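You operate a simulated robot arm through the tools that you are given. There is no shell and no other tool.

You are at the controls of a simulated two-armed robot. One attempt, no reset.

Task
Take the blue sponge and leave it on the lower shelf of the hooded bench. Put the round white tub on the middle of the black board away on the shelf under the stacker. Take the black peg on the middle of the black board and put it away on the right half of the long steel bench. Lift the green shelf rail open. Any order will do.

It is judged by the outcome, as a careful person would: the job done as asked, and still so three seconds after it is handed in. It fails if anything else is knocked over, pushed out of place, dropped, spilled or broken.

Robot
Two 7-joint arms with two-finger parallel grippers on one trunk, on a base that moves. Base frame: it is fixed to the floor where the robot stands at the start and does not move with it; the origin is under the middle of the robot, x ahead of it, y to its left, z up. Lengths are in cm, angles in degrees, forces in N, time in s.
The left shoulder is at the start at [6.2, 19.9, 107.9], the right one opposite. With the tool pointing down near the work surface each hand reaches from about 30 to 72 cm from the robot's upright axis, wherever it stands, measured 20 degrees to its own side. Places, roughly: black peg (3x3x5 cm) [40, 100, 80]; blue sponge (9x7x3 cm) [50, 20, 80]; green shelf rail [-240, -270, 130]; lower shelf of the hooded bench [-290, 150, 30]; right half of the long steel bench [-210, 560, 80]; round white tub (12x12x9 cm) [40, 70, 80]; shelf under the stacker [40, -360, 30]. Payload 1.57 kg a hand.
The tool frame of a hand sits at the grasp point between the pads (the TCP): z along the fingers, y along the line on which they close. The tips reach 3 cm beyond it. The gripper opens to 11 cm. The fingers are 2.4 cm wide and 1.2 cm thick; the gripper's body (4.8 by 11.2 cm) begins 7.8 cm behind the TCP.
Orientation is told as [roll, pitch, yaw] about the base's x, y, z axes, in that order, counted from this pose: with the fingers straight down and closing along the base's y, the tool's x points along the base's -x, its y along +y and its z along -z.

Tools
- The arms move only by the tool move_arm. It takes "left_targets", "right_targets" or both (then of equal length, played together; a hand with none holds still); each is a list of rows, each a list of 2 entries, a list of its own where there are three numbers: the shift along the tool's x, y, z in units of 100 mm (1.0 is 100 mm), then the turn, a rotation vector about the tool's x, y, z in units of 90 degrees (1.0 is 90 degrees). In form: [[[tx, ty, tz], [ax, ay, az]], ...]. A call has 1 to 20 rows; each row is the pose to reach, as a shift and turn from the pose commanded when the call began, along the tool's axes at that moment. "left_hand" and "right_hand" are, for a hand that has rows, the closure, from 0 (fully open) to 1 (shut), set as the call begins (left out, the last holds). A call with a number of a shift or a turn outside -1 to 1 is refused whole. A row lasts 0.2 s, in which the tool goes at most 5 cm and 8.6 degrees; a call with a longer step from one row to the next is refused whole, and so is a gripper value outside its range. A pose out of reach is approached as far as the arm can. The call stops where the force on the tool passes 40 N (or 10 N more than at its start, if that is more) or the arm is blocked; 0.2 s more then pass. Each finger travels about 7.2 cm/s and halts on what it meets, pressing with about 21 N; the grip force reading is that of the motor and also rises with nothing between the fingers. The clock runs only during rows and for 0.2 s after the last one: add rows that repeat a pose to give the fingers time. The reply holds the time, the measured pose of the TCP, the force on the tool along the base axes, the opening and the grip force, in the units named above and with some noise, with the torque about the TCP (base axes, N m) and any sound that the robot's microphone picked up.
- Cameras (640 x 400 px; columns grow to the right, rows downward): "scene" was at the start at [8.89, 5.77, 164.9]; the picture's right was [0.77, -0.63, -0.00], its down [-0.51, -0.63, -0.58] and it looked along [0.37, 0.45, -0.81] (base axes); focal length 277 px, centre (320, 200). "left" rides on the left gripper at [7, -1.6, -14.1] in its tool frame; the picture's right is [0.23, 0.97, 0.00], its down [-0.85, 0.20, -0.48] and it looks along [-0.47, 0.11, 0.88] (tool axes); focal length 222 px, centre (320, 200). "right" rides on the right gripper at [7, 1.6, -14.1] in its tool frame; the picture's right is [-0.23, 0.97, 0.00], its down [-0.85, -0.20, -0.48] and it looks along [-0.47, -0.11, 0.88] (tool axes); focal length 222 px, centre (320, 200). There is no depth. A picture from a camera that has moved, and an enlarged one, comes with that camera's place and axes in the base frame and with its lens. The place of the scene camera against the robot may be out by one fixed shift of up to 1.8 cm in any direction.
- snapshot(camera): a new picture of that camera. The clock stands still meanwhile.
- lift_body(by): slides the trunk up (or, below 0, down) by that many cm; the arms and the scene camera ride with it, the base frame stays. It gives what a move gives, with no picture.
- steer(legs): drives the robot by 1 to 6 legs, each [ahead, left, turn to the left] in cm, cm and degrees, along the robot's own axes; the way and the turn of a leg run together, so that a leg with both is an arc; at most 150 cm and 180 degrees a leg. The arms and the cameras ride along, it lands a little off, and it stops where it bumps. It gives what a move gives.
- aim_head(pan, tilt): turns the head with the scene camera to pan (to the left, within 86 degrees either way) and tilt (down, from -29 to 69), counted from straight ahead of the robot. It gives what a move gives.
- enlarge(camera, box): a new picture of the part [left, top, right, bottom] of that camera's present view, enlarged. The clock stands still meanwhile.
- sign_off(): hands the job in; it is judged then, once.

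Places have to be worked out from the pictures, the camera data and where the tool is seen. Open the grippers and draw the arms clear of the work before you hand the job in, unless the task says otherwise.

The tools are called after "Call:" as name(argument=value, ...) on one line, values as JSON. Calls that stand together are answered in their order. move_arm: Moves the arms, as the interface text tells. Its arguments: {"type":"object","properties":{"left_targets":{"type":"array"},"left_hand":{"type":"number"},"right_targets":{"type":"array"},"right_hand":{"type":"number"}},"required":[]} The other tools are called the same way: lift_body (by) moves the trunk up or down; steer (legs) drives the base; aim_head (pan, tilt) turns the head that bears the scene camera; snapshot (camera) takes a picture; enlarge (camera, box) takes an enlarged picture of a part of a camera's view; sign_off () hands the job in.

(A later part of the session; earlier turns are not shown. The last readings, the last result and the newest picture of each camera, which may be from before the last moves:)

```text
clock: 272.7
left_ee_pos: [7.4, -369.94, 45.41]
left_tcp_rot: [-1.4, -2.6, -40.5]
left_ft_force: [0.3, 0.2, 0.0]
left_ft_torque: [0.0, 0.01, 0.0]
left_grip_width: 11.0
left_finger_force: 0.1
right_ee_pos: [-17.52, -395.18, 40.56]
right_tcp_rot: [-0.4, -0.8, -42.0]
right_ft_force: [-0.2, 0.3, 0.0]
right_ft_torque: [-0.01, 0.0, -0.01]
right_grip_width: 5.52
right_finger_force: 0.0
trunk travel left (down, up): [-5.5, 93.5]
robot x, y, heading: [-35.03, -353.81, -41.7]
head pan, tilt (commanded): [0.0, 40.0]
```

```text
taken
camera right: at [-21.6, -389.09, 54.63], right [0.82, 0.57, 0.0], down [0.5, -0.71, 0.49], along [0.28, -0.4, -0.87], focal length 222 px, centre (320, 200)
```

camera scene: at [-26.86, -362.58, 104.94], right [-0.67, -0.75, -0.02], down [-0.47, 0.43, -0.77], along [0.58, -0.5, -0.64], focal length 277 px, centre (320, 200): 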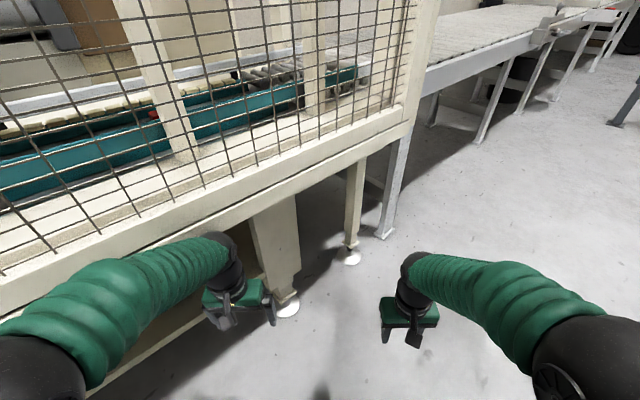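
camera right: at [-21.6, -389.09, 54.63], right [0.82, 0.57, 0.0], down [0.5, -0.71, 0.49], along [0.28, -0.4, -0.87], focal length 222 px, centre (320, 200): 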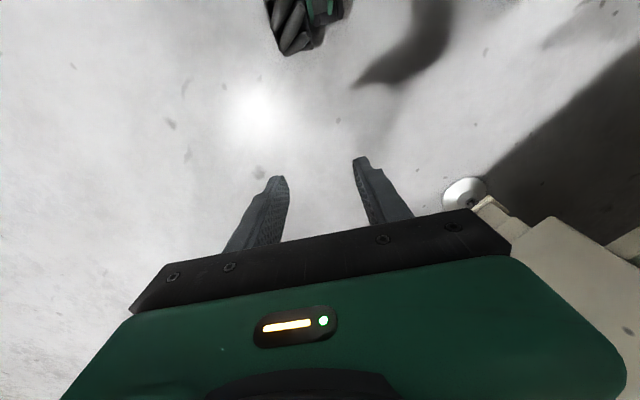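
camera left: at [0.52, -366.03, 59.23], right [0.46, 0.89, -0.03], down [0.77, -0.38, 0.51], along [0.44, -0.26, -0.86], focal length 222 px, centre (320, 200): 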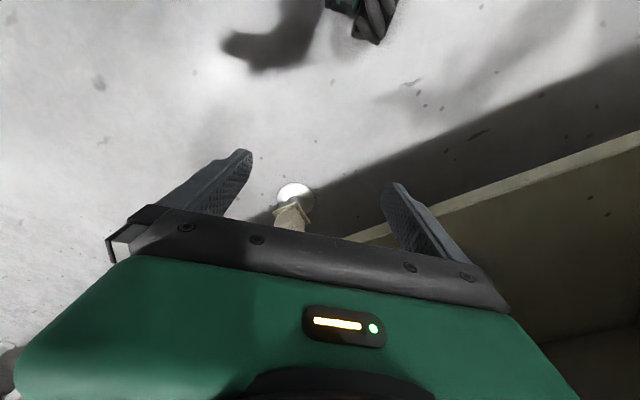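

The left wrist brushed the stacker beam while turning and the drive stopped. I rotate back a little, then pull both hands closer in before turning again.

Call:
steer(legs=[[0, 0, -12]])

Call:
move_arm(left_targets=[[[0.3, 0, 0], [0, 0, 0]], [[0.6, 0, 0], [0, 0, 0]], [[0.9, 0, 0], [0, 0, 0]]], right_targets=[[[0.25, 0, 0], [0, 0, 0]], [[0.5, 0, 0], [0, 0, 0]], [[0.75, 0, 0], [0, 0, 0]]])

Call:
aim_head(pan=-80, tilt=45)

Call:
snapshot(camera="scene")

Call:
aim_head(pan=50, tilt=40)

Call:
snapshot(camera="scene")

```text
clock: 273.8
left_ee_pos: [4.18, -377.97, 44.68]
left_tcp_rot: [-1.8, -2.1, -51.4]
left_ft_force: [0.4, 0.1, -0.3]
left_ft_torque: [0.01, 0.02, -0.01]
left_grip_width: 11.01
left_finger_force: 0.0
right_ee_pos: [-25.87, -397.87, 40.45]
right_tcp_rot: [-0.8, -0.4, -53.9]
right_ft_force: [0.7, -0.2, 0.3]
right_ft_torque: [-0.02, -0.01, -0.02]
right_grip_width: 5.5
right_finger_force: 0.1
trunk travel left (down, up): [-5.5, 93.5]
robot x, y, heading: [-34.63, -354.06, -53.9]
head pan, tilt (commanded): [0.0, 40.0]
```

```text
clock: 274.6
left_ee_pos: [-1.6, -370.89, 44.63]
left_tcp_rot: [-1.9, -2.2, -51.4]
left_ft_force: [-0.2, -0.1, 0.4]
left_ft_torque: [0.0, 0.02, 0.0]
left_grip_width: 10.97
left_finger_force: 0.1
right_ee_pos: [-30.07, -391.87, 40.61]
right_tcp_rot: [-0.9, -0.4, -53.8]
right_ft_force: [-0.4, -0.4, -0.5]
right_ft_torque: [0.01, 0.03, 0.01]
right_grip_width: 5.52
right_finger_force: 0.0
trunk travel left (down, up): [-5.5, 93.5]
robot x, y, heading: [-34.87, -354.08, -53.5]
head pan, tilt (commanded): [0.0, 40.0]
```

```text
clock: 276.2
left_ee_pos: [-1.68, -371.01, 44.56]
left_tcp_rot: [-1.9, -2.1, -51.3]
left_ft_force: [0.7, 0.6, 0.6]
left_ft_torque: [0.02, -0.03, -0.01]
left_grip_width: 10.99
left_finger_force: 0.1
right_ee_pos: [-30.04, -391.96, 40.41]
right_tcp_rot: [-0.7, -0.4, -53.8]
right_ft_force: [-0.1, -0.1, -0.3]
right_ft_torque: [-0.01, 0.01, -0.01]
right_grip_width: 5.55
right_finger_force: 0.0
trunk travel left (down, up): [-5.5, 93.5]
robot x, y, heading: [-34.71, -353.95, -53.6]
head pan, tilt (commanded): [-80.0, 45.0]
```

```text
taken
camera scene: at [-37.71, -362.51, 104.14], right [-0.73, 0.69, 0.0], down [0.49, 0.51, -0.71], along [-0.49, -0.51, -0.71], focal length 277 px, centre (320, 200)
```

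scene: 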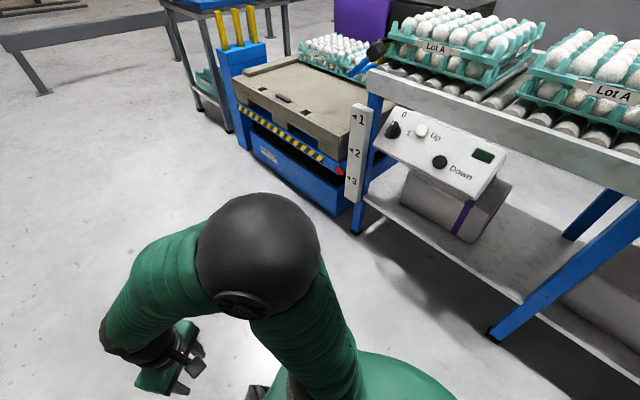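

```text
clock: 278.3
left_ee_pos: [-1.57, -370.97, 44.48]
left_tcp_rot: [-1.8, -2.1, -51.2]
left_ft_force: [0.7, -0.4, -0.1]
left_ft_torque: [-0.02, 0.03, -0.03]
left_grip_width: 11.0
left_finger_force: 0.1
right_ee_pos: [-29.97, -391.97, 40.58]
right_tcp_rot: [-0.8, -0.4, -53.8]
right_ft_force: [-0.3, -1.2, -0.7]
right_ft_torque: [0.03, -0.02, 0.04]
right_grip_width: 5.48
right_finger_force: 0.0
trunk travel left (down, up): [-5.5, 93.5]
robot x, y, heading: [-34.87, -353.91, -53.7]
head pan, tilt (commanded): [50.0, 40.0]
```

```text
taken
camera scene: at [-23.62, -357.14, 104.86], right [-0.06, -1.0, 0.0], down [-0.64, 0.04, -0.77], along [0.76, -0.05, -0.64], focal length 277 px, centre (320, 200)
```

scene: 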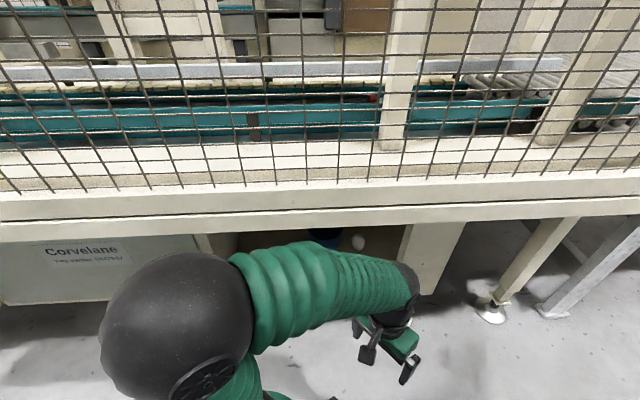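

The carts' legs are at x≈−109 and a panel at x≈−82, so there is room. I shift ~8 cm away from the stacker, then complete the turn to face it.

Call:
steer(legs=[[-4.7, -6.4, 0], [0, 0, 53.7]])

Call:
aim_head(pan=0, tilt=42)

Call:
snapshot(camera="scene")

Call:
snapshot(camera="left")

Call:
snapshot(camera="right")

```text
clock: 281.7
left_ee_pos: [-9.35, -337.2, 44.53]
left_tcp_rot: [-1.8, -2.3, 2.1]
left_ft_force: [0.2, -0.2, 0.2]
left_ft_torque: [-0.03, -0.03, 0.0]
left_grip_width: 10.99
left_finger_force: 0.1
right_ee_pos: [-9.5, -372.5, 40.41]
right_tcp_rot: [-0.8, -0.3, -0.4]
right_ft_force: [0.8, -0.6, 0.2]
right_ft_torque: [-0.04, 0.01, -0.01]
right_grip_width: 5.48
right_finger_force: 0.1
trunk travel left (down, up): [-5.5, 93.5]
robot x, y, heading: [-42.82, -353.84, -0.3]
head pan, tilt (commanded): [50.0, 40.0]
```

```text
clock: 282.9
left_ee_pos: [-9.31, -337.23, 44.53]
left_tcp_rot: [-1.8, -2.3, 2.1]
left_ft_force: [0.0, -0.9, -0.1]
left_ft_torque: [0.02, -0.02, 0.01]
left_grip_width: 11.0
left_finger_force: 0.0
right_ee_pos: [-9.62, -372.49, 40.53]
right_tcp_rot: [-0.8, -0.4, -0.4]
right_ft_force: [0.2, 0.2, 0.7]
right_ft_torque: [0.01, -0.02, -0.01]
right_grip_width: 5.49
right_finger_force: 0.0
trunk travel left (down, up): [-5.5, 93.5]
robot x, y, heading: [-42.93, -353.88, -0.4]
head pan, tilt (commanded): [0.0, 42.0]
```

```text
taken
camera scene: at [-30.4, -354.02, 104.56], right [0.0, -1.0, 0.0], down [-0.67, 0.0, -0.74], along [0.74, 0.0, -0.67], focal length 277 px, centre (320, 200)
```

scene: 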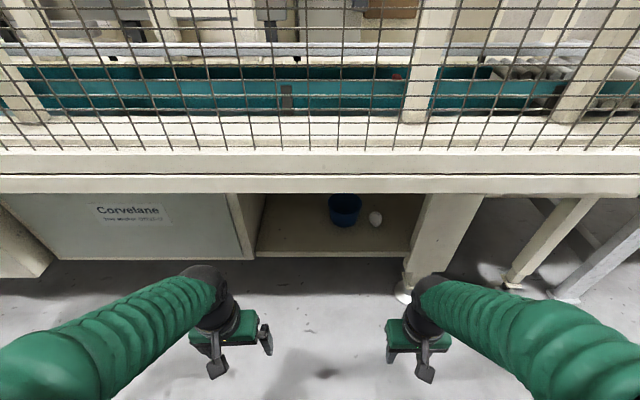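

```text
taken
camera left: at [-17.03, -338.72, 58.51], right [-0.26, 0.96, -0.04], down [0.83, 0.24, 0.5], along [0.5, 0.1, -0.86], focal length 222 px, centre (320, 200)
```

left: 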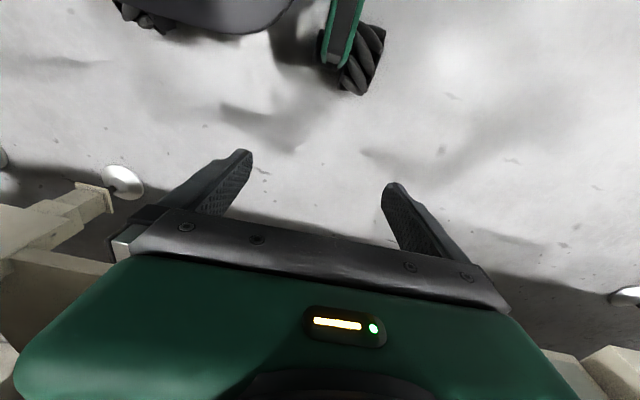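

```text
taken
camera right: at [-16.47, -370.65, 54.57], right [0.23, 0.97, -0.01], down [0.85, -0.2, 0.49], along [0.47, -0.12, -0.87], focal length 222 px, centre (320, 200)
```

right: 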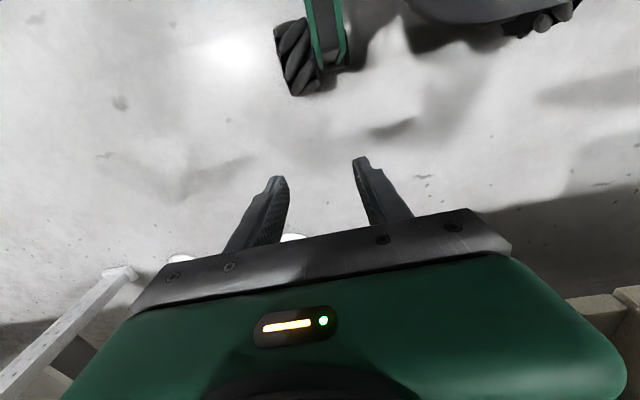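

I now have the stacker shelf mapped: front edge x≈25, z≈30, free space y≈−333…−357 left of the blue pot, clearance up to the beam at z≈66. I raise the trunk, turn back north and go fetch the tub.

Call:
enlarge(camera="scene", box=[200, 160, 440, 290])

Call:
lift_body(by=40)

Call:
lift_body(by=22)

Call:
steer(legs=[[0, 0, 90.4], [120, 0, 0], [120, 0, 0]])

Call:
aim_head(pan=0, tilt=25)

Call:
snapshot(camera="scene")

```text
2.67 times, centred on (320, 225) of scene
camera zoom: at [-30.4, -354.02, 104.56], right [0.0, -1.0, 0.0], down [-0.67, 0.0, -0.74], along [0.74, 0.0, -0.67], focal length 738 px, centre (320, 133)
```

zoom: 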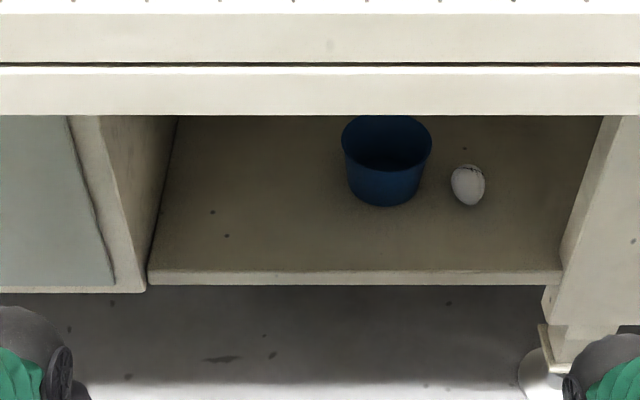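

```text
clock: 286.7
left_ee_pos: [-9.26, -337.18, 84.54]
left_tcp_rot: [-1.8, -2.1, 2.1]
left_ft_force: [0.2, 0.7, -0.2]
left_ft_torque: [-0.03, 0.0, 0.02]
left_grip_width: 10.98
left_finger_force: 0.0
right_ee_pos: [-9.37, -372.6, 80.55]
right_tcp_rot: [-0.8, -0.5, -0.4]
right_ft_force: [0.0, 0.1, 0.0]
right_ft_torque: [0.02, 0.04, 0.02]
right_grip_width: 5.47
right_finger_force: 0.2
trunk travel left (down, up): [-45.5, 53.5]
robot x, y, heading: [-43.32, -353.74, 0.0]
head pan, tilt (commanded): [0.0, 42.0]
```

```text
clock: 289.1
left_ee_pos: [-9.32, -337.21, 106.52]
left_tcp_rot: [-1.8, -2.2, 2.1]
left_ft_force: [0.3, 0.2, -0.2]
left_ft_torque: [-0.01, 0.0, -0.01]
left_grip_width: 10.98
left_finger_force: 0.0
right_ee_pos: [-9.32, -372.52, 102.49]
right_tcp_rot: [-0.8, -0.5, -0.4]
right_ft_force: [-0.3, -0.1, -0.8]
right_ft_torque: [-0.01, 0.0, 0.05]
right_grip_width: 5.5
right_finger_force: 0.1
trunk travel left (down, up): [-67.5, 31.5]
robot x, y, heading: [-42.88, -354.03, -0.5]
head pan, tilt (commanded): [0.0, 42.0]
```

```text
clock: 304.5
left_ee_pos: [-62.33, -83.34, 106.55]
left_tcp_rot: [-1.8, -2.2, 94.3]
left_ft_force: [-0.8, 0.9, -0.5]
left_ft_torque: [-0.01, 0.01, 0.03]
left_grip_width: 11.0
left_finger_force: 0.1
right_ee_pos: [-26.99, -82.18, 102.49]
right_tcp_rot: [-0.7, -0.3, 91.8]
right_ft_force: [0.0, -0.1, -0.6]
right_ft_torque: [0.0, -0.01, 0.0]
right_grip_width: 5.52
right_finger_force: 0.1
trunk travel left (down, up): [-67.5, 31.5]
robot x, y, heading: [-44.44, -116.52, 92.3]
head pan, tilt (commanded): [0.0, 42.0]
```

```text
clock: 305.3
left_ee_pos: [-62.42, -83.35, 106.46]
left_tcp_rot: [-1.8, -2.2, 94.4]
left_ft_force: [0.8, 0.5, -0.5]
left_ft_torque: [0.0, 0.0, 0.03]
left_grip_width: 11.0
left_finger_force: 0.1
right_ee_pos: [-27.03, -82.12, 102.48]
right_tcp_rot: [-0.8, -0.3, 91.8]
right_ft_force: [0.3, -0.3, 0.0]
right_ft_torque: [0.01, -0.01, 0.01]
right_grip_width: 5.52
right_finger_force: 0.0
trunk travel left (down, up): [-67.5, 31.5]
robot x, y, heading: [-44.2, -116.13, 92.1]
head pan, tilt (commanded): [0.0, 25.0]
```

```text
taken
camera scene: at [-43.86, -103.99, 169.18], right [1.0, 0.04, 0.0], down [0.02, -0.42, -0.91], along [-0.03, 0.9, -0.42], focal length 277 px, centre (320, 200)
```

scene: 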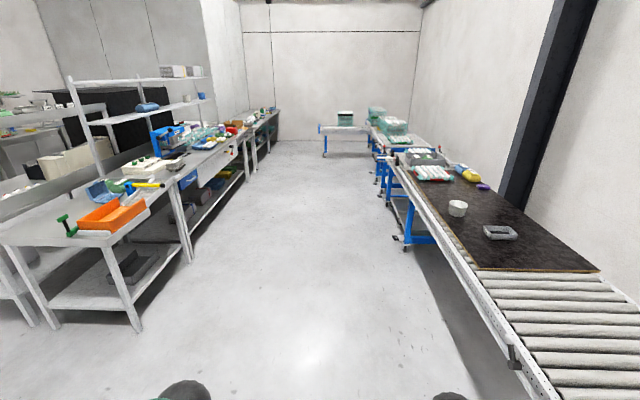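

I continue to y≈45 and turn to face the conveyor for the tub.

Call:
steer(legs=[[0, 0, -2.2], [80, 0, 0], [81, 0, 0], [0, 0, -90]])

Call:
aim_head(pan=15, tilt=45)

Call:
snapshot(camera="scene")

```text
clock: 317.8
left_ee_pos: [-9.88, 61.81, 106.54]
left_tcp_rot: [-1.7, -2.2, 2.1]
left_ft_force: [0.6, -0.4, 0.1]
left_ft_torque: [0.0, -0.01, -0.01]
left_grip_width: 11.0
left_finger_force: 0.0
right_ee_pos: [-10.15, 26.5, 102.54]
right_tcp_rot: [-0.8, -0.4, -0.4]
right_ft_force: [-0.4, -0.5, -0.5]
right_ft_torque: [0.01, 0.01, -0.01]
right_grip_width: 5.51
right_finger_force: 0.0
trunk travel left (down, up): [-67.5, 31.5]
robot x, y, heading: [-43.42, 45.65, -0.1]
head pan, tilt (commanded): [0.0, 25.0]
```

```text
clock: 318.6
left_ee_pos: [-9.91, 61.68, 106.43]
left_tcp_rot: [-1.9, -2.2, 2.0]
left_ft_force: [-0.6, 0.4, -0.6]
left_ft_torque: [-0.01, -0.03, -0.01]
left_grip_width: 11.02
left_finger_force: 0.1
right_ee_pos: [-10.1, 26.42, 102.6]
right_tcp_rot: [-0.7, -0.4, -0.5]
right_ft_force: [-0.8, -0.4, -0.7]
right_ft_torque: [0.0, -0.01, 0.01]
right_grip_width: 5.48
right_finger_force: 0.0
trunk travel left (down, up): [-67.5, 31.5]
robot x, y, heading: [-43.59, 45.22, -0.1]
head pan, tilt (commanded): [15.0, 45.0]
```

```text
taken
camera scene: at [-31.44, 47.14, 166.14], right [0.25, -0.97, 0.0], down [-0.68, -0.18, -0.71], along [0.68, 0.18, -0.71], focal length 277 px, centre (320, 200)
```

scene: 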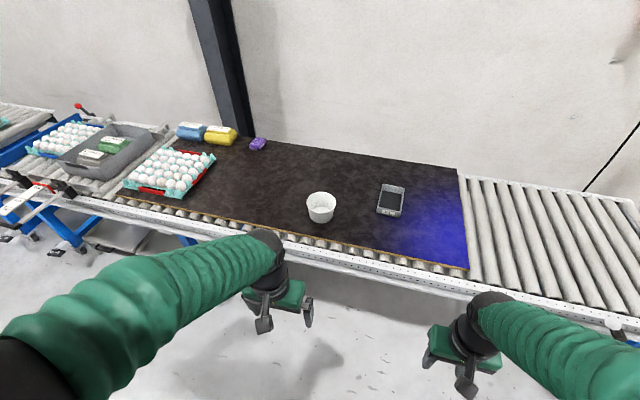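

I zoom on the tub to measure its taper and exact position.

Call:
enlarge(camera="scene", box=[290, 180, 354, 232])

```text
7.69 times, centred on (322, 206) of scene
camera zoom: at [-31.44, 47.14, 166.14], right [0.25, -0.97, 0.0], down [-0.68, -0.18, -0.71], along [0.68, 0.18, -0.71], focal length 2129 px, centre (305, 154)
```

zoom: 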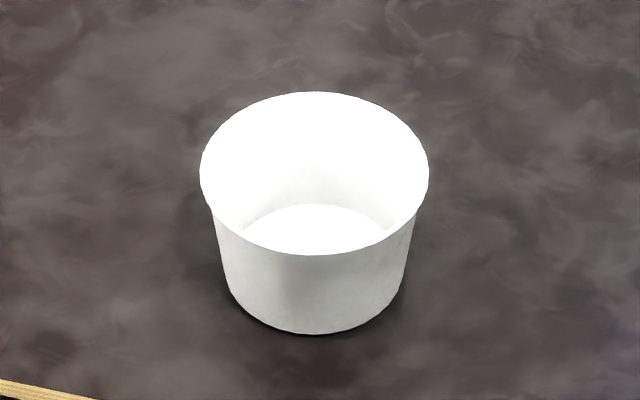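

The tub tapers (about 9 cm at the base, wider lip), so I can grip it from outside at mid-height with the hand tilted 45° as for the sponge. I extend the left arm and tilt it.

Call:
move_arm(left_targets=[[[-0.33, 0.04, 0], [0, 0, 0]], [[-0.67, 0.08, 0], [0, 0, 0]], [[-1.0, 0.12, 0], [0, 0, 0]]], left_hand=0)

Call:
move_arm(left_targets=[[[-0.33, 0.06, 0], [0, 0, 0]], [[-0.67, 0.12, 0], [0, 0, 0]], [[-1.0, 0.18, 0], [0, 0, 0]]])

Call:
move_arm(left_targets=[[[-0.16, 0.03, 0], [0.003, -0.08, 0]], [[-0.33, 0.06, 0], [0.006, -0.16, 0]], [[-0.5, 0.09, 0], [0.01, -0.24, 0]], [[-0.66, 0.12, 0], [0.013, -0.32, 0]], [[-0.83, 0.15, 0], [0.016, -0.4, 0]], [[-1.0, 0.18, 0], [0.02, -0.48, 0]]])

Call:
snapshot(camera="scene")

Call:
snapshot(camera="left")

```text
clock: 319.4
left_ee_pos: [0.39, 63.41, 106.64]
left_tcp_rot: [-1.8, -2.1, 1.9]
left_ft_force: [-0.2, 0.2, 0.6]
left_ft_torque: [0.0, 0.01, 0.0]
left_grip_width: 11.0
left_finger_force: 0.1
right_ee_pos: [-9.95, 26.51, 102.66]
right_tcp_rot: [-1.0, -0.4, -0.6]
right_ft_force: [-0.1, 0.8, 0.6]
right_ft_torque: [-0.04, 0.0, -0.01]
right_grip_width: 5.51
right_finger_force: 0.0
trunk travel left (down, up): [-67.5, 31.5]
robot x, y, heading: [-43.71, 45.52, -0.4]
head pan, tilt (commanded): [15.0, 45.0]
```

```text
clock: 320.2
left_ee_pos: [10.24, 65.66, 107.28]
left_tcp_rot: [-1.8, -2.1, 2.0]
left_ft_force: [0.2, -0.3, 0.1]
left_ft_torque: [0.03, 0.04, -0.01]
left_grip_width: 11.0
left_finger_force: 0.1
right_ee_pos: [-9.95, 26.48, 102.56]
right_tcp_rot: [-1.0, -0.4, -0.5]
right_ft_force: [0.7, -0.2, 0.0]
right_ft_torque: [0.02, 0.0, -0.04]
right_grip_width: 5.51
right_finger_force: 0.0
trunk travel left (down, up): [-67.5, 31.5]
robot x, y, heading: [-43.6, 45.19, -0.4]
head pan, tilt (commanded): [15.0, 45.0]
```

```text
clock: 321.6
left_ee_pos: [19.91, 67.78, 107.54]
left_tcp_rot: [-5.0, -45.5, 4.7]
left_ft_force: [-0.7, -0.2, 0.1]
left_ft_torque: [-0.01, -0.02, -0.01]
left_grip_width: 10.97
left_finger_force: 0.1
right_ee_pos: [-10.06, 26.5, 102.52]
right_tcp_rot: [-1.0, -0.4, -0.5]
right_ft_force: [-0.7, -0.5, -0.1]
right_ft_torque: [-0.02, -0.02, 0.01]
right_grip_width: 5.49
right_finger_force: 0.1
trunk travel left (down, up): [-67.5, 31.5]
robot x, y, heading: [-43.93, 45.29, -0.1]
head pan, tilt (commanded): [15.0, 45.0]
```

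```text
taken
camera scene: at [-31.28, 47.3, 166.12], right [0.25, -0.97, 0.0], down [-0.69, -0.18, -0.71], along [0.68, 0.18, -0.71], focal length 277 px, centre (320, 200)
```

scene: 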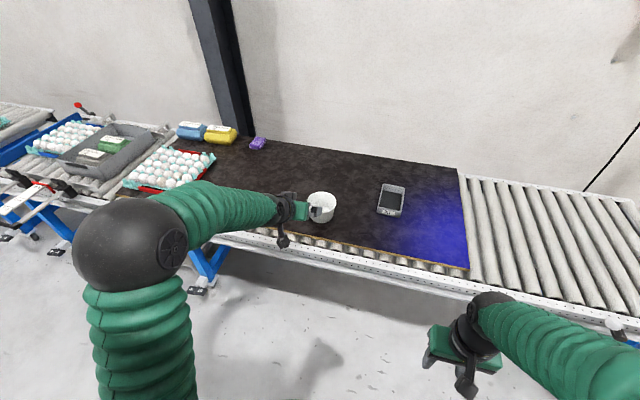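

```text
taken
camera left: at [4.8, 66.05, 112.72], right [-0.18, 0.96, -0.22], down [0.25, 0.26, 0.93], along [0.95, 0.11, -0.29], focal length 222 px, centre (320, 200)
```

left: 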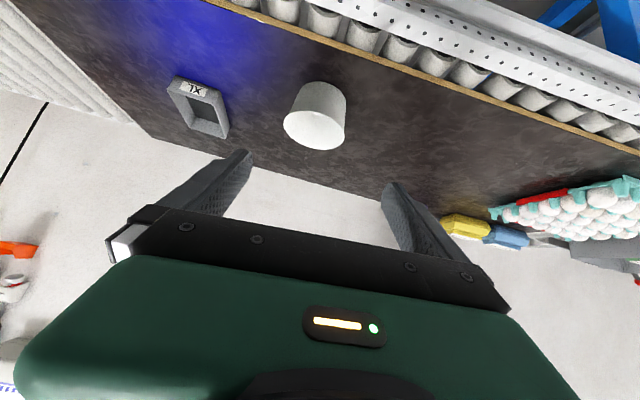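

Tub centre is about [40.2, 66.0] from both cameras. I move the base forward 5 cm, level the hand's roll, and approach a pre-grasp behind the tub.

Call:
steer(legs=[[5, 0, 0]])

Call:
move_arm(left_targets=[[[0.15, -0.03, 0.33], [-0.009, 0, 0.018]], [[0.3, -0.05, 0.66], [-0.018, 0, 0.037]]])

Call:
snapshot(camera="left")

```text
clock: 322.5
left_ee_pos: [24.26, 67.57, 107.97]
left_tcp_rot: [-4.8, -45.8, 4.7]
left_ft_force: [0.4, 0.8, -0.6]
left_ft_torque: [-0.03, 0.0, -0.01]
left_grip_width: 10.98
left_finger_force: 0.0
right_ee_pos: [-5.74, 26.44, 102.79]
right_tcp_rot: [-1.0, -0.8, -0.6]
right_ft_force: [0.3, -0.4, 0.6]
right_ft_torque: [0.01, 0.01, 0.0]
right_grip_width: 5.52
right_finger_force: 0.1
trunk travel left (down, up): [-67.5, 31.5]
robot x, y, heading: [-38.6, 45.15, -0.1]
head pan, tilt (commanded): [15.0, 45.0]
```

```text
clock: 323.1
left_ee_pos: [27.45, 66.7, 101.0]
left_tcp_rot: [0.2, -45.6, -0.3]
left_ft_force: [0.5, 0.8, 1.0]
left_ft_torque: [-0.01, -0.03, -0.02]
left_grip_width: 11.02
left_finger_force: 0.1
right_ee_pos: [-5.09, 26.4, 102.61]
right_tcp_rot: [-0.8, -0.5, -0.5]
right_ft_force: [0.1, -0.4, -1.1]
right_ft_torque: [0.01, 0.02, -0.01]
right_grip_width: 5.5
right_finger_force: 0.0
trunk travel left (down, up): [-67.5, 31.5]
robot x, y, heading: [-38.38, 45.17, -0.5]
head pan, tilt (commanded): [15.0, 45.0]
```

```text
taken
camera left: at [12.31, 65.02, 105.87], right [-0.16, 0.97, -0.16], down [0.26, 0.2, 0.95], along [0.95, 0.11, -0.28], focal length 222 px, centre (320, 200)
```

left: 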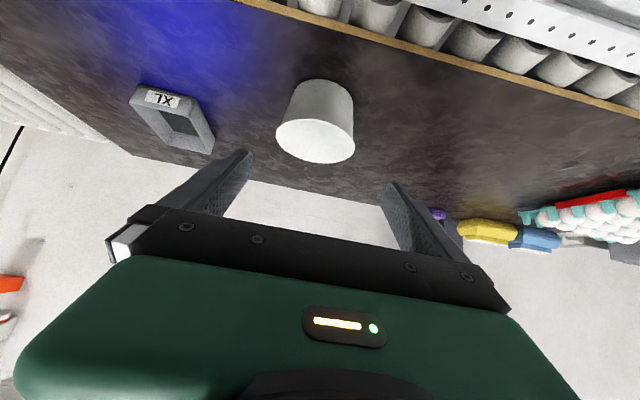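

Hand is level now. I zoom for the tub's precise position and silhouette.

Call:
enlarge(camera="left", box=[250, 60, 390, 180])

```text
3.33 times, centred on (320, 120) of left
camera zoom: at [12.31, 65.02, 105.87], right [-0.16, 0.97, -0.16], down [0.26, 0.2, 0.95], along [0.95, 0.11, -0.28], focal length 740 px, centre (320, 467)
```

zoom: 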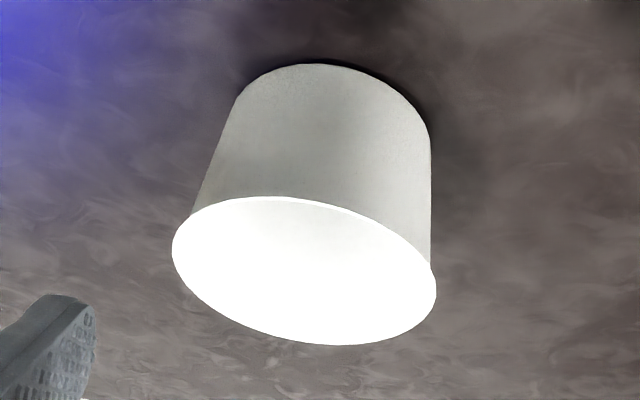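

Tub centre ≈ [40.2, 66.2], base Ø≈9, top Ø≈11 cm. I align the hand on its approach line and then slide in along the finger direction.

Call:
move_arm(left_targets=[[[0.17, -0.025, 0.25], [0, 0, 0]], [[0.34, -0.05, 0.5], [0, 0, 0]]])

Call:
move_arm(left_targets=[[[0, 0, 0.3], [0, 0, 0]], [[0, 0, 0.6], [0, 0, 0]]])

Call:
snapshot(camera="left")

Call:
snapshot(camera="scene")

```text
clock: 323.7
left_ee_pos: [28.68, 66.38, 94.81]
left_tcp_rot: [0.0, -45.5, -0.3]
left_ft_force: [-0.6, 0.3, -0.5]
left_ft_torque: [-0.02, -0.01, -0.01]
left_grip_width: 10.99
left_finger_force: 0.1
right_ee_pos: [-5.07, 26.39, 102.57]
right_tcp_rot: [-0.8, -0.4, -0.7]
right_ft_force: [-0.8, 0.5, -1.2]
right_ft_torque: [-0.01, 0.01, -0.03]
right_grip_width: 5.52
right_finger_force: 0.1
trunk travel left (down, up): [-67.5, 31.5]
robot x, y, heading: [-38.55, 45.42, -0.2]
head pan, tilt (commanded): [15.0, 45.0]
```

```text
clock: 324.3
left_ee_pos: [33.16, 66.48, 90.4]
left_tcp_rot: [0.2, -45.4, -0.3]
left_ft_force: [-1.2, 0.3, 0.7]
left_ft_torque: [-0.01, -0.01, -0.02]
left_grip_width: 11.0
left_finger_force: 0.1
right_ee_pos: [-4.87, 26.44, 102.51]
right_tcp_rot: [-0.9, -0.2, -0.6]
right_ft_force: [-0.2, 0.5, 0.7]
right_ft_torque: [0.0, 0.01, 0.01]
right_grip_width: 5.53
right_finger_force: 0.0
trunk travel left (down, up): [-67.5, 31.5]
robot x, y, heading: [-38.43, 45.28, -0.3]
head pan, tilt (commanded): [15.0, 45.0]
```

```text
taken
camera left: at [17.96, 64.72, 95.43], right [-0.16, 0.97, -0.16], down [0.26, 0.2, 0.95], along [0.95, 0.11, -0.28], focal length 222 px, centre (320, 200)
```

left: 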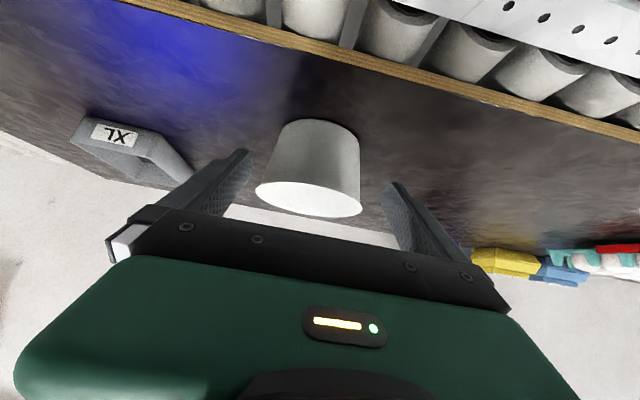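

```text
taken
camera scene: at [-25.94, 47.18, 166.1], right [0.25, -0.97, 0.0], down [-0.69, -0.18, -0.7], along [0.68, 0.18, -0.71], focal length 277 px, centre (320, 200)
```

scene: 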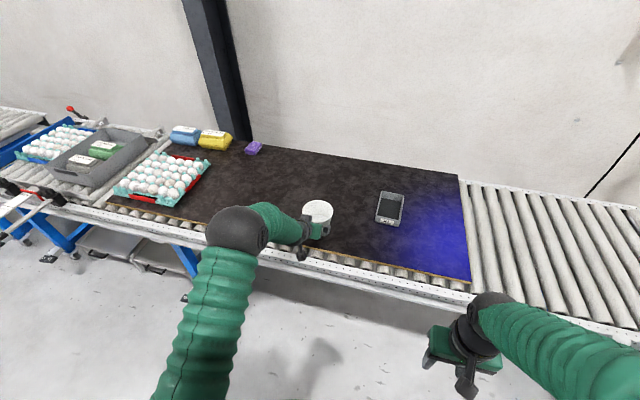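

Call:
enlarge(camera="left", box=[220, 100, 420, 240])

```text
2.86 times, centred on (320, 170) of left
camera zoom: at [17.96, 64.72, 95.43], right [-0.16, 0.97, -0.16], down [0.26, 0.2, 0.95], along [0.95, 0.11, -0.28], focal length 635 px, centre (320, 286)
```

zoom: 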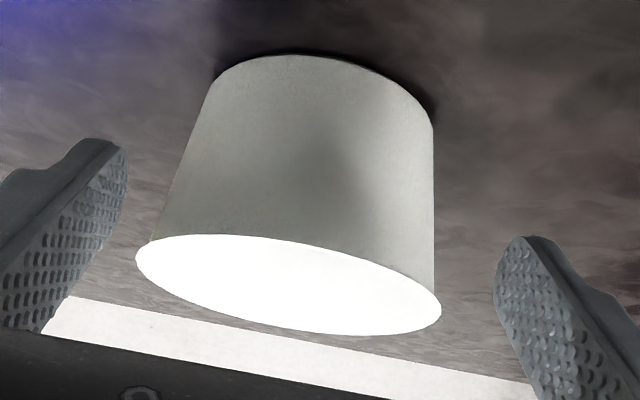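

The hand is aligned within 3 mm; I correct that and slide in to the grasp.

Call:
move_arm(left_targets=[[[-0.03, -0.03, 0.2], [0, 0, 0]], [[-0.03, -0.03, 0.4], [0, 0, 0]], [[-0.03, -0.03, 0.6], [0, 0, 0]], [[-0.03, -0.03, 0.77], [0, 0, 0]]])

Call:
snapshot(camera="left")

```text
clock: 325.3
left_ee_pos: [38.54, 65.98, 85.49]
left_tcp_rot: [0.1, -45.3, -0.2]
left_ft_force: [0.7, -1.0, 0.3]
left_ft_torque: [-0.01, -0.02, 0.02]
left_grip_width: 11.01
left_finger_force: 0.0
right_ee_pos: [-4.99, 26.39, 102.44]
right_tcp_rot: [-0.8, -0.5, -0.7]
right_ft_force: [-0.1, -0.3, -0.3]
right_ft_torque: [0.0, 0.0, 0.0]
right_grip_width: 5.5
right_finger_force: 0.0
trunk travel left (down, up): [-67.5, 31.5]
robot x, y, heading: [-38.24, 45.31, -0.2]
head pan, tilt (commanded): [15.0, 45.0]
```

```text
taken
camera left: at [23.49, 64.34, 90.48], right [-0.16, 0.97, -0.16], down [0.26, 0.2, 0.95], along [0.95, 0.11, -0.28], focal length 222 px, centre (320, 200)
```

left: 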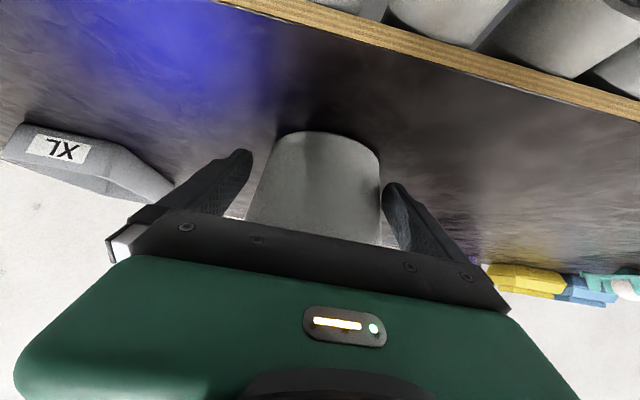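

No contact and the tub is between the pads. I go 1 cm deeper for a better hold, then close.

Call:
move_arm(left_targets=[[[0, 0.01, 0.05], [0, 0, 0]], [[0, 0.01, 0.1], [0, 0, 0]]])

Call:
move_arm(left_targets=[[[0, 0, 0], [0, 0, 0]], [[0, 0, 0], [0, 0, 0]], [[0, 0, 0], [0, 0, 0]], [[0, 0, 0], [0, 0, 0]], [[0, 0, 0], [0, 0, 0]]], left_hand=1)

Call:
snapshot(camera="left")

```text
clock: 325.9
left_ee_pos: [39.55, 66.13, 84.87]
left_tcp_rot: [0.1, -45.4, -0.1]
left_ft_force: [-0.1, 0.2, -0.1]
left_ft_torque: [-0.03, 0.03, -0.02]
left_grip_width: 10.99
left_finger_force: 0.1
right_ee_pos: [-5.0, 26.52, 102.51]
right_tcp_rot: [-0.8, -0.4, -0.6]
right_ft_force: [0.3, 0.2, 0.3]
right_ft_torque: [0.01, -0.03, 0.0]
right_grip_width: 5.49
right_finger_force: 0.0
trunk travel left (down, up): [-67.5, 31.5]
robot x, y, heading: [-38.71, 45.58, -0.3]
head pan, tilt (commanded): [15.0, 45.0]
```

```text
clock: 327.1
left_ee_pos: [39.47, 66.15, 84.82]
left_tcp_rot: [0.1, -45.5, -0.1]
left_ft_force: [-1.1, 0.3, 0.3]
left_ft_torque: [-0.03, 0.01, 0.01]
left_grip_width: 9.99
left_finger_force: 20.8
right_ee_pos: [-5.12, 26.48, 102.63]
right_tcp_rot: [-0.8, -0.3, -0.6]
right_ft_force: [0.8, 0.1, -0.3]
right_ft_torque: [-0.02, 0.02, 0.0]
right_grip_width: 5.51
right_finger_force: 0.0
trunk travel left (down, up): [-67.5, 31.5]
robot x, y, heading: [-38.55, 45.37, -0.0]
head pan, tilt (commanded): [15.0, 45.0]
```

```text
taken
camera left: at [24.25, 64.52, 89.81], right [-0.16, 0.97, -0.16], down [0.26, 0.2, 0.95], along [0.95, 0.11, -0.28], focal length 222 px, centre (320, 200)
```

left: 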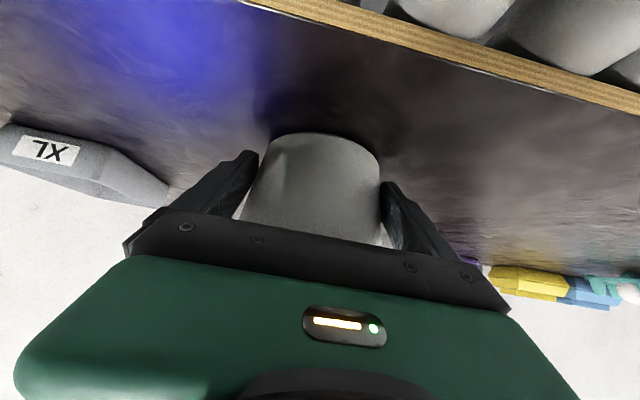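

Gripped at 10.0 cm. I lift slowly by 4 cm and check that the tub comes along level.

Call:
move_arm(left_targets=[[[-0.07, 0, -0.07], [0, 0, 0]], [[-0.14, 0, -0.14], [0, 0, 0]], [[-0.21, 0, -0.21], [0, 0, 0]], [[-0.285, 0, -0.28], [0, 0, 0]]])

Call:
snapshot(camera="left")

Call:
enlarge(camera="scene", box=[260, 160, 400, 280])

```text
clock: 328.1
left_ee_pos: [39.45, 66.04, 88.78]
left_tcp_rot: [0.2, -45.5, -0.2]
left_ft_force: [-0.8, -1.0, -0.3]
left_ft_torque: [-0.04, -0.01, 0.02]
left_grip_width: 10.0
left_finger_force: 20.9
right_ee_pos: [-5.07, 26.42, 102.57]
right_tcp_rot: [-0.8, -0.4, -0.5]
right_ft_force: [0.2, 0.5, -0.3]
right_ft_torque: [0.0, 0.03, -0.01]
right_grip_width: 5.5
right_finger_force: 0.1
trunk travel left (down, up): [-67.5, 31.5]
robot x, y, heading: [-39.12, 45.1, -0.4]
head pan, tilt (commanded): [15.0, 45.0]
```

```text
taken
camera left: at [24.17, 64.33, 93.84], right [-0.16, 0.97, -0.16], down [0.26, 0.2, 0.95], along [0.95, 0.11, -0.28], focal length 222 px, centre (320, 200)
```

left: 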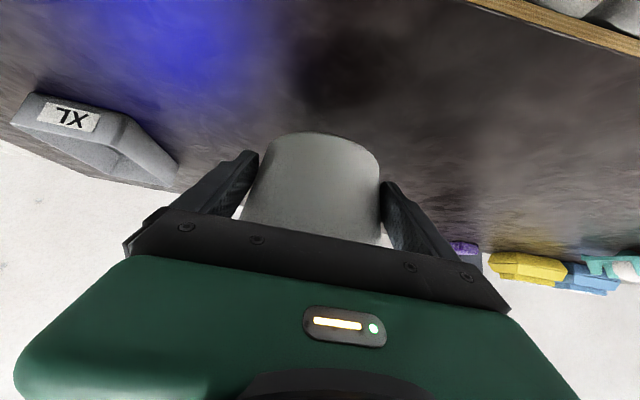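

```text
3.33 times, centred on (330, 220) of scene
camera zoom: at [-26.24, 47.13, 166.12], right [0.25, -0.97, 0.0], down [-0.69, -0.18, -0.71], along [0.68, 0.18, -0.71], focal length 923 px, centre (287, 133)
```

zoom: 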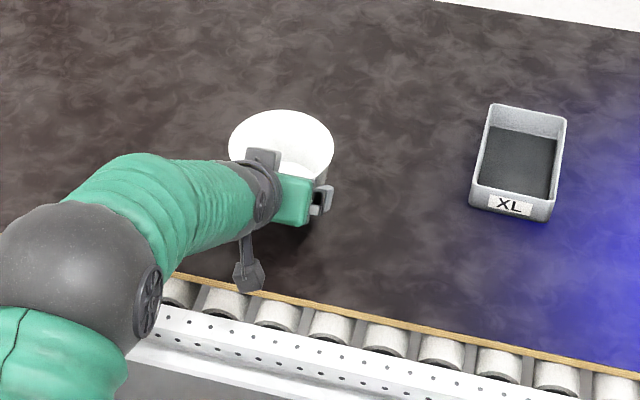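

The tub is held level. I lift it another 14 cm, then back away from the conveyor.

Call:
move_arm(left_targets=[[[-0.2, 0, -0.2], [0, 0, 0]], [[-0.4, 0, -0.4], [0, 0, 0]], [[-0.6, 0, -0.6], [0, 0, 0]], [[-0.8, 0, -0.8], [0, 0, 0]], [[-1.0, 0, -1.0], [0, 0, 0]]])

Call:
steer(legs=[[-25, 0, 0], [-25, 0, 0]])

Call:
snapshot(camera="left")

Call:
snapshot(camera="scene")

```text
clock: 329.3
left_ee_pos: [39.49, 66.0, 103.21]
left_tcp_rot: [0.3, -45.5, -0.2]
left_ft_force: [0.0, 0.0, -1.0]
left_ft_torque: [-0.01, 0.02, 0.05]
left_grip_width: 9.99
left_finger_force: 20.8
right_ee_pos: [-5.15, 26.47, 102.61]
right_tcp_rot: [-0.9, -0.4, -0.6]
right_ft_force: [-0.6, 0.4, -0.7]
right_ft_torque: [-0.02, 0.02, 0.05]
right_grip_width: 5.52
right_finger_force: 0.1
trunk travel left (down, up): [-67.5, 31.5]
robot x, y, heading: [-38.63, 45.02, -0.2]
head pan, tilt (commanded): [15.0, 45.0]
```

```text
clock: 332.6
left_ee_pos: [-10.89, 66.04, 103.01]
left_tcp_rot: [0.1, -45.5, -0.4]
left_ft_force: [-0.4, 0.2, -0.3]
left_ft_torque: [0.0, 0.02, -0.01]
left_grip_width: 9.98
left_finger_force: 21.0
right_ee_pos: [-55.5, 26.68, 102.53]
right_tcp_rot: [-0.8, -0.4, -0.8]
right_ft_force: [0.7, -0.2, 0.2]
right_ft_torque: [0.0, -0.01, -0.03]
right_grip_width: 5.51
right_finger_force: 0.1
trunk travel left (down, up): [-67.5, 31.5]
robot x, y, heading: [-89.04, 45.3, -0.6]
head pan, tilt (commanded): [15.0, 45.0]
```

```text
taken
camera left: at [-26.02, 64.37, 108.04], right [-0.15, 0.97, -0.16], down [0.26, 0.2, 0.95], along [0.95, 0.1, -0.28], focal length 222 px, centre (320, 200)
```

left: 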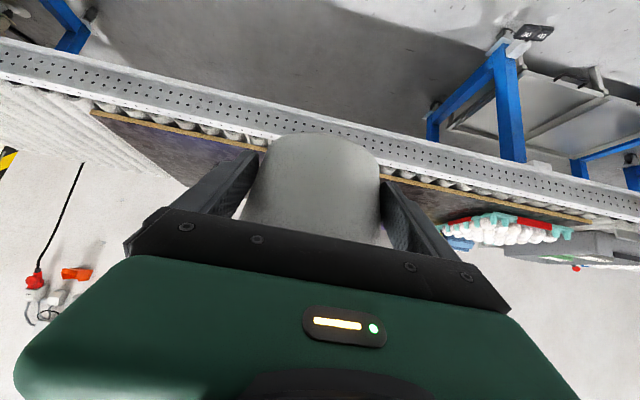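

```text
taken
camera scene: at [-76.53, 47.43, 166.1], right [0.25, -0.97, 0.0], down [-0.69, -0.18, -0.7], along [0.68, 0.18, -0.71], focal length 277 px, centre (320, 200)
```

scene: 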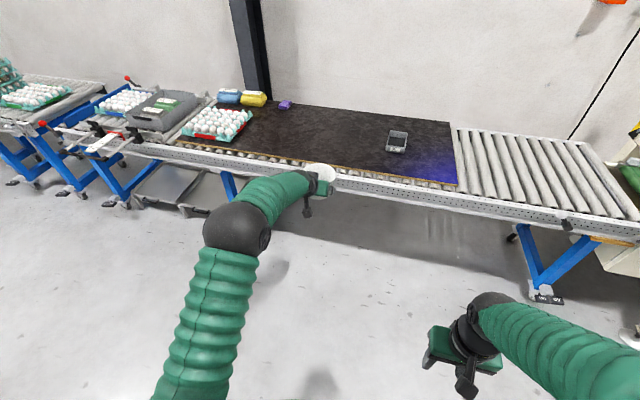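

Now for the narrow aisle I need the tub closer to the body: I retract the left hand in steps at shoulder height, watching the arm posture.

Call:
move_arm(left_targets=[[[0.16, 0.02, -0.22], [0, 0, 0]], [[0.31, 0.05, -0.44], [0, 0, 0]], [[0.47, 0.07, -0.66], [0, 0, 0]]])

Call:
move_arm(left_targets=[[[0.16, 0.02, -0.22], [0, 0, 0]], [[0.31, 0.05, -0.44], [0, 0, 0]], [[0.47, 0.07, -0.66], [0, 0, 0]]])

Call:
snapshot(camera="scene")

```text
clock: 333.4
left_ee_pos: [-19.24, 66.71, 104.64]
left_tcp_rot: [0.1, -45.7, -0.4]
left_ft_force: [0.4, -0.6, -0.4]
left_ft_torque: [0.01, 0.01, 0.01]
left_grip_width: 9.97
left_finger_force: 20.9
right_ee_pos: [-55.98, 26.54, 102.61]
right_tcp_rot: [-0.8, -0.6, -0.8]
right_ft_force: [0.6, -0.5, 0.2]
right_ft_torque: [0.0, -0.01, 0.03]
right_grip_width: 5.48
right_finger_force: 0.1
trunk travel left (down, up): [-67.5, 31.5]
robot x, y, heading: [-89.12, 45.78, -0.6]
head pan, tilt (commanded): [15.0, 45.0]
```

```text
clock: 334.2
left_ee_pos: [-27.26, 67.37, 105.85]
left_tcp_rot: [0.2, -45.8, -0.4]
left_ft_force: [-0.4, 0.7, -1.0]
left_ft_torque: [0.02, 0.05, 0.02]
left_grip_width: 9.96
left_finger_force: 21.0
right_ee_pos: [-55.98, 26.74, 102.59]
right_tcp_rot: [-0.8, -0.5, -0.8]
right_ft_force: [-0.5, -0.8, 1.0]
right_ft_torque: [-0.01, 0.04, 0.03]
right_grip_width: 5.51
right_finger_force: 0.1
trunk travel left (down, up): [-67.5, 31.5]
robot x, y, heading: [-89.2, 45.75, -0.3]
head pan, tilt (commanded): [15.0, 45.0]
```

```text
taken
camera scene: at [-76.94, 47.46, 166.13], right [0.25, -0.97, 0.0], down [-0.69, -0.18, -0.71], along [0.68, 0.18, -0.71], focal length 277 px, centre (320, 200)
```

scene: 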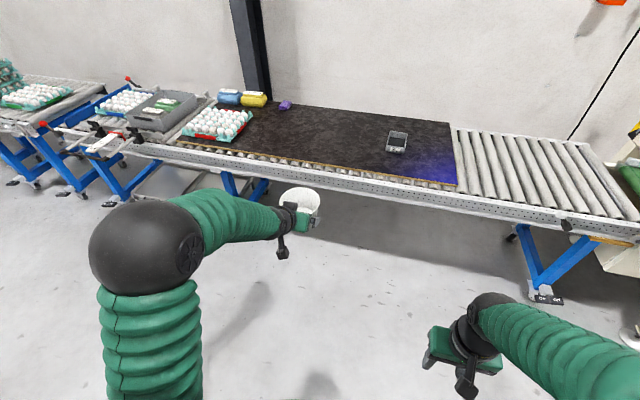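

Call:
move_arm(left_targets=[[[0.16, -0.02, -0.22], [0, 0, 0]], [[0.31, -0.05, -0.44], [0, 0, 0]], [[0.47, -0.07, -0.66], [0, 0, 0]]])

Call:
snapshot(camera="scene")

Call:
snapshot(camera="left")

```text
clock: 335.0
left_ee_pos: [-35.33, 66.69, 107.03]
left_tcp_rot: [0.1, -45.8, -0.4]
left_ft_force: [0.0, 0.0, 0.0]
left_ft_torque: [0.01, -0.03, -0.02]
left_grip_width: 9.98
left_finger_force: 20.7
right_ee_pos: [-55.86, 26.59, 102.64]
right_tcp_rot: [-0.7, -0.6, -0.8]
right_ft_force: [0.5, 0.4, 0.2]
right_ft_torque: [0.02, -0.01, -0.02]
right_grip_width: 5.51
right_finger_force: 0.0
trunk travel left (down, up): [-67.5, 31.5]
robot x, y, heading: [-88.9, 45.61, -0.7]
head pan, tilt (commanded): [15.0, 45.0]
```

```text
taken
camera scene: at [-76.99, 47.4, 166.13], right [0.25, -0.97, 0.0], down [-0.69, -0.18, -0.71], along [0.68, 0.18, -0.71], focal length 277 px, centre (320, 200)
```

scene: 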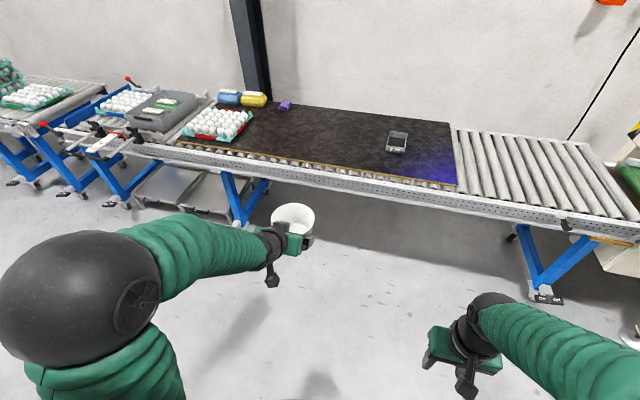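

```text
taken
camera left: at [-50.46, 65.1, 111.98], right [-0.15, 0.97, -0.16], down [0.26, 0.2, 0.95], along [0.95, 0.1, -0.28], focal length 222 px, centre (320, 200)
```

left: 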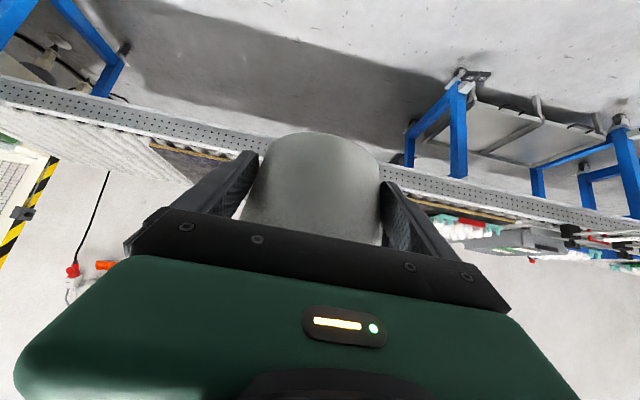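

Good compact posture with the tub level. I drive back toward the stacker aisle and check alignment before the narrow section.

Call:
steer(legs=[[0, 0, -89.3], [0, 48, 0], [135, 0, 0]])

Call:
aim_head(pan=0, tilt=30)

Call:
snapshot(camera="scene")

```text
clock: 347.9
left_ee_pos: [-15.63, -140.68, 106.99]
left_tcp_rot: [0.0, -45.8, -89.4]
left_ft_force: [-0.1, -0.2, -0.4]
left_ft_torque: [-0.01, 0.0, -0.02]
left_grip_width: 9.92
left_finger_force: 21.1
right_ee_pos: [-56.1, -120.71, 102.52]
right_tcp_rot: [-0.8, -0.5, -89.8]
right_ft_force: [-0.1, -0.1, -0.7]
right_ft_torque: [0.0, 0.02, 0.03]
right_grip_width: 5.49
right_finger_force: 0.1
trunk travel left (down, up): [-67.5, 31.5]
robot x, y, heading: [-37.72, -87.08, -89.6]
head pan, tilt (commanded): [15.0, 45.0]
```

```text
clock: 348.6
left_ee_pos: [-15.69, -140.69, 106.91]
left_tcp_rot: [0.1, -45.6, -89.4]
left_ft_force: [0.4, 0.0, 0.3]
left_ft_torque: [0.04, 0.01, 0.01]
left_grip_width: 9.93
left_finger_force: 20.9
right_ee_pos: [-56.11, -120.69, 102.66]
right_tcp_rot: [-0.8, -0.6, -89.9]
right_ft_force: [-0.2, 0.3, 0.2]
right_ft_torque: [-0.02, -0.02, 0.0]
right_grip_width: 5.49
right_finger_force: 0.1
trunk travel left (down, up): [-67.5, 31.5]
robot x, y, heading: [-37.24, -86.9, -89.5]
head pan, tilt (commanded): [0.0, 30.0]
```

```text
taken
camera scene: at [-36.65, -99.76, 168.38], right [-1.0, -0.01, 0.0], down [0.0, 0.5, -0.86], along [0.01, -0.86, -0.5], focal length 277 px, centre (320, 200)
```

scene: 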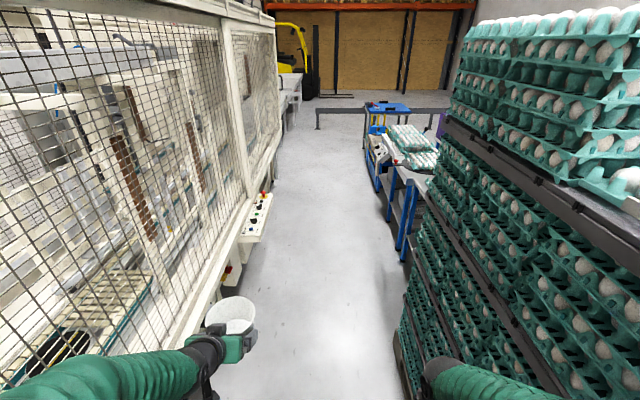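

Lined up well; I ease 4 cm to the right and drive down the aisle to about y=−367.

Call:
steer(legs=[[90, -4, 0], [95, 0, 0], [92, -4, 0]])

Call:
snapshot(camera="left")

Call:
aim_head(pan=50, tilt=45)

Call:
snapshot(camera="scene")

```text
clock: 362.0
left_ee_pos: [-29.86, -410.39, 107.08]
left_tcp_rot: [0.1, -45.7, -91.2]
left_ft_force: [0.2, 0.9, -0.2]
left_ft_torque: [0.07, 0.03, 0.03]
left_grip_width: 9.89
left_finger_force: 21.3
right_ee_pos: [-69.78, -389.04, 102.66]
right_tcp_rot: [-0.9, -0.5, -91.8]
right_ft_force: [0.5, 0.5, -0.4]
right_ft_torque: [0.0, 0.0, -0.02]
right_grip_width: 5.5
right_finger_force: 0.0
trunk travel left (down, up): [-67.5, 31.5]
robot x, y, heading: [-50.28, -355.89, -91.6]
head pan, tilt (commanded): [0.0, 30.0]
```

```text
taken
camera left: at [-31.42, -395.35, 111.98], right [0.98, 0.14, -0.16], down [0.19, -0.26, 0.95], along [0.09, -0.96, -0.28], focal length 222 px, centre (320, 200)
```

left: 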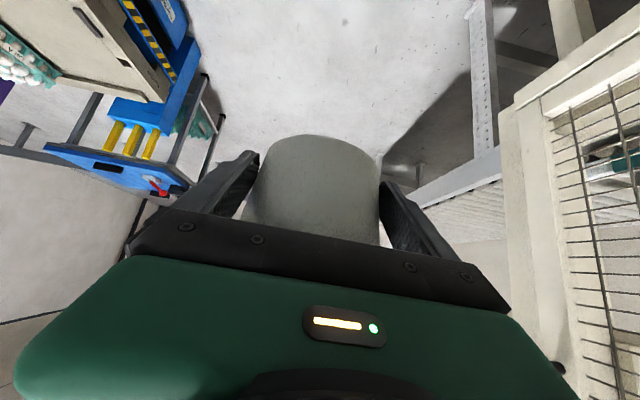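

```text
clock: 363.2
left_ee_pos: [-29.84, -410.26, 107.05]
left_tcp_rot: [0.1, -45.7, -91.1]
left_ft_force: [0.7, 0.0, -0.5]
left_ft_torque: [0.03, -0.02, -0.03]
left_grip_width: 9.87
left_finger_force: 21.1
right_ee_pos: [-69.71, -388.94, 102.64]
right_tcp_rot: [-0.9, -0.6, -91.7]
right_ft_force: [0.0, -0.5, -0.2]
right_ft_torque: [0.02, -0.03, 0.02]
right_grip_width: 5.47
right_finger_force: 0.1
trunk travel left (down, up): [-67.5, 31.5]
robot x, y, heading: [-50.55, -356.78, -91.4]
head pan, tilt (commanded): [50.0, 45.0]
```

```text
taken
camera scene: at [-43.28, -364.98, 166.13], right [-0.66, -0.75, 0.0], down [-0.53, 0.47, -0.71], along [0.53, -0.47, -0.71], focal length 277 px, centre (320, 200)
```

scene: 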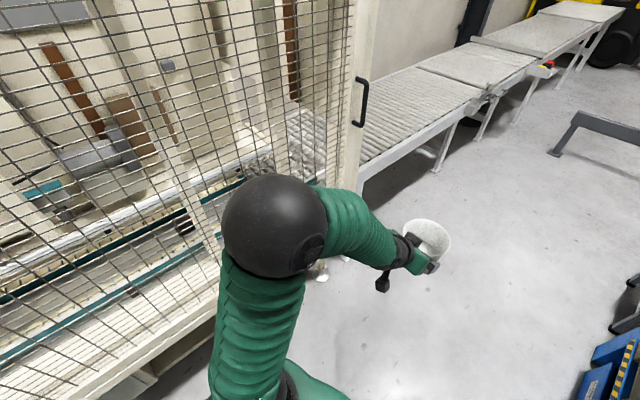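

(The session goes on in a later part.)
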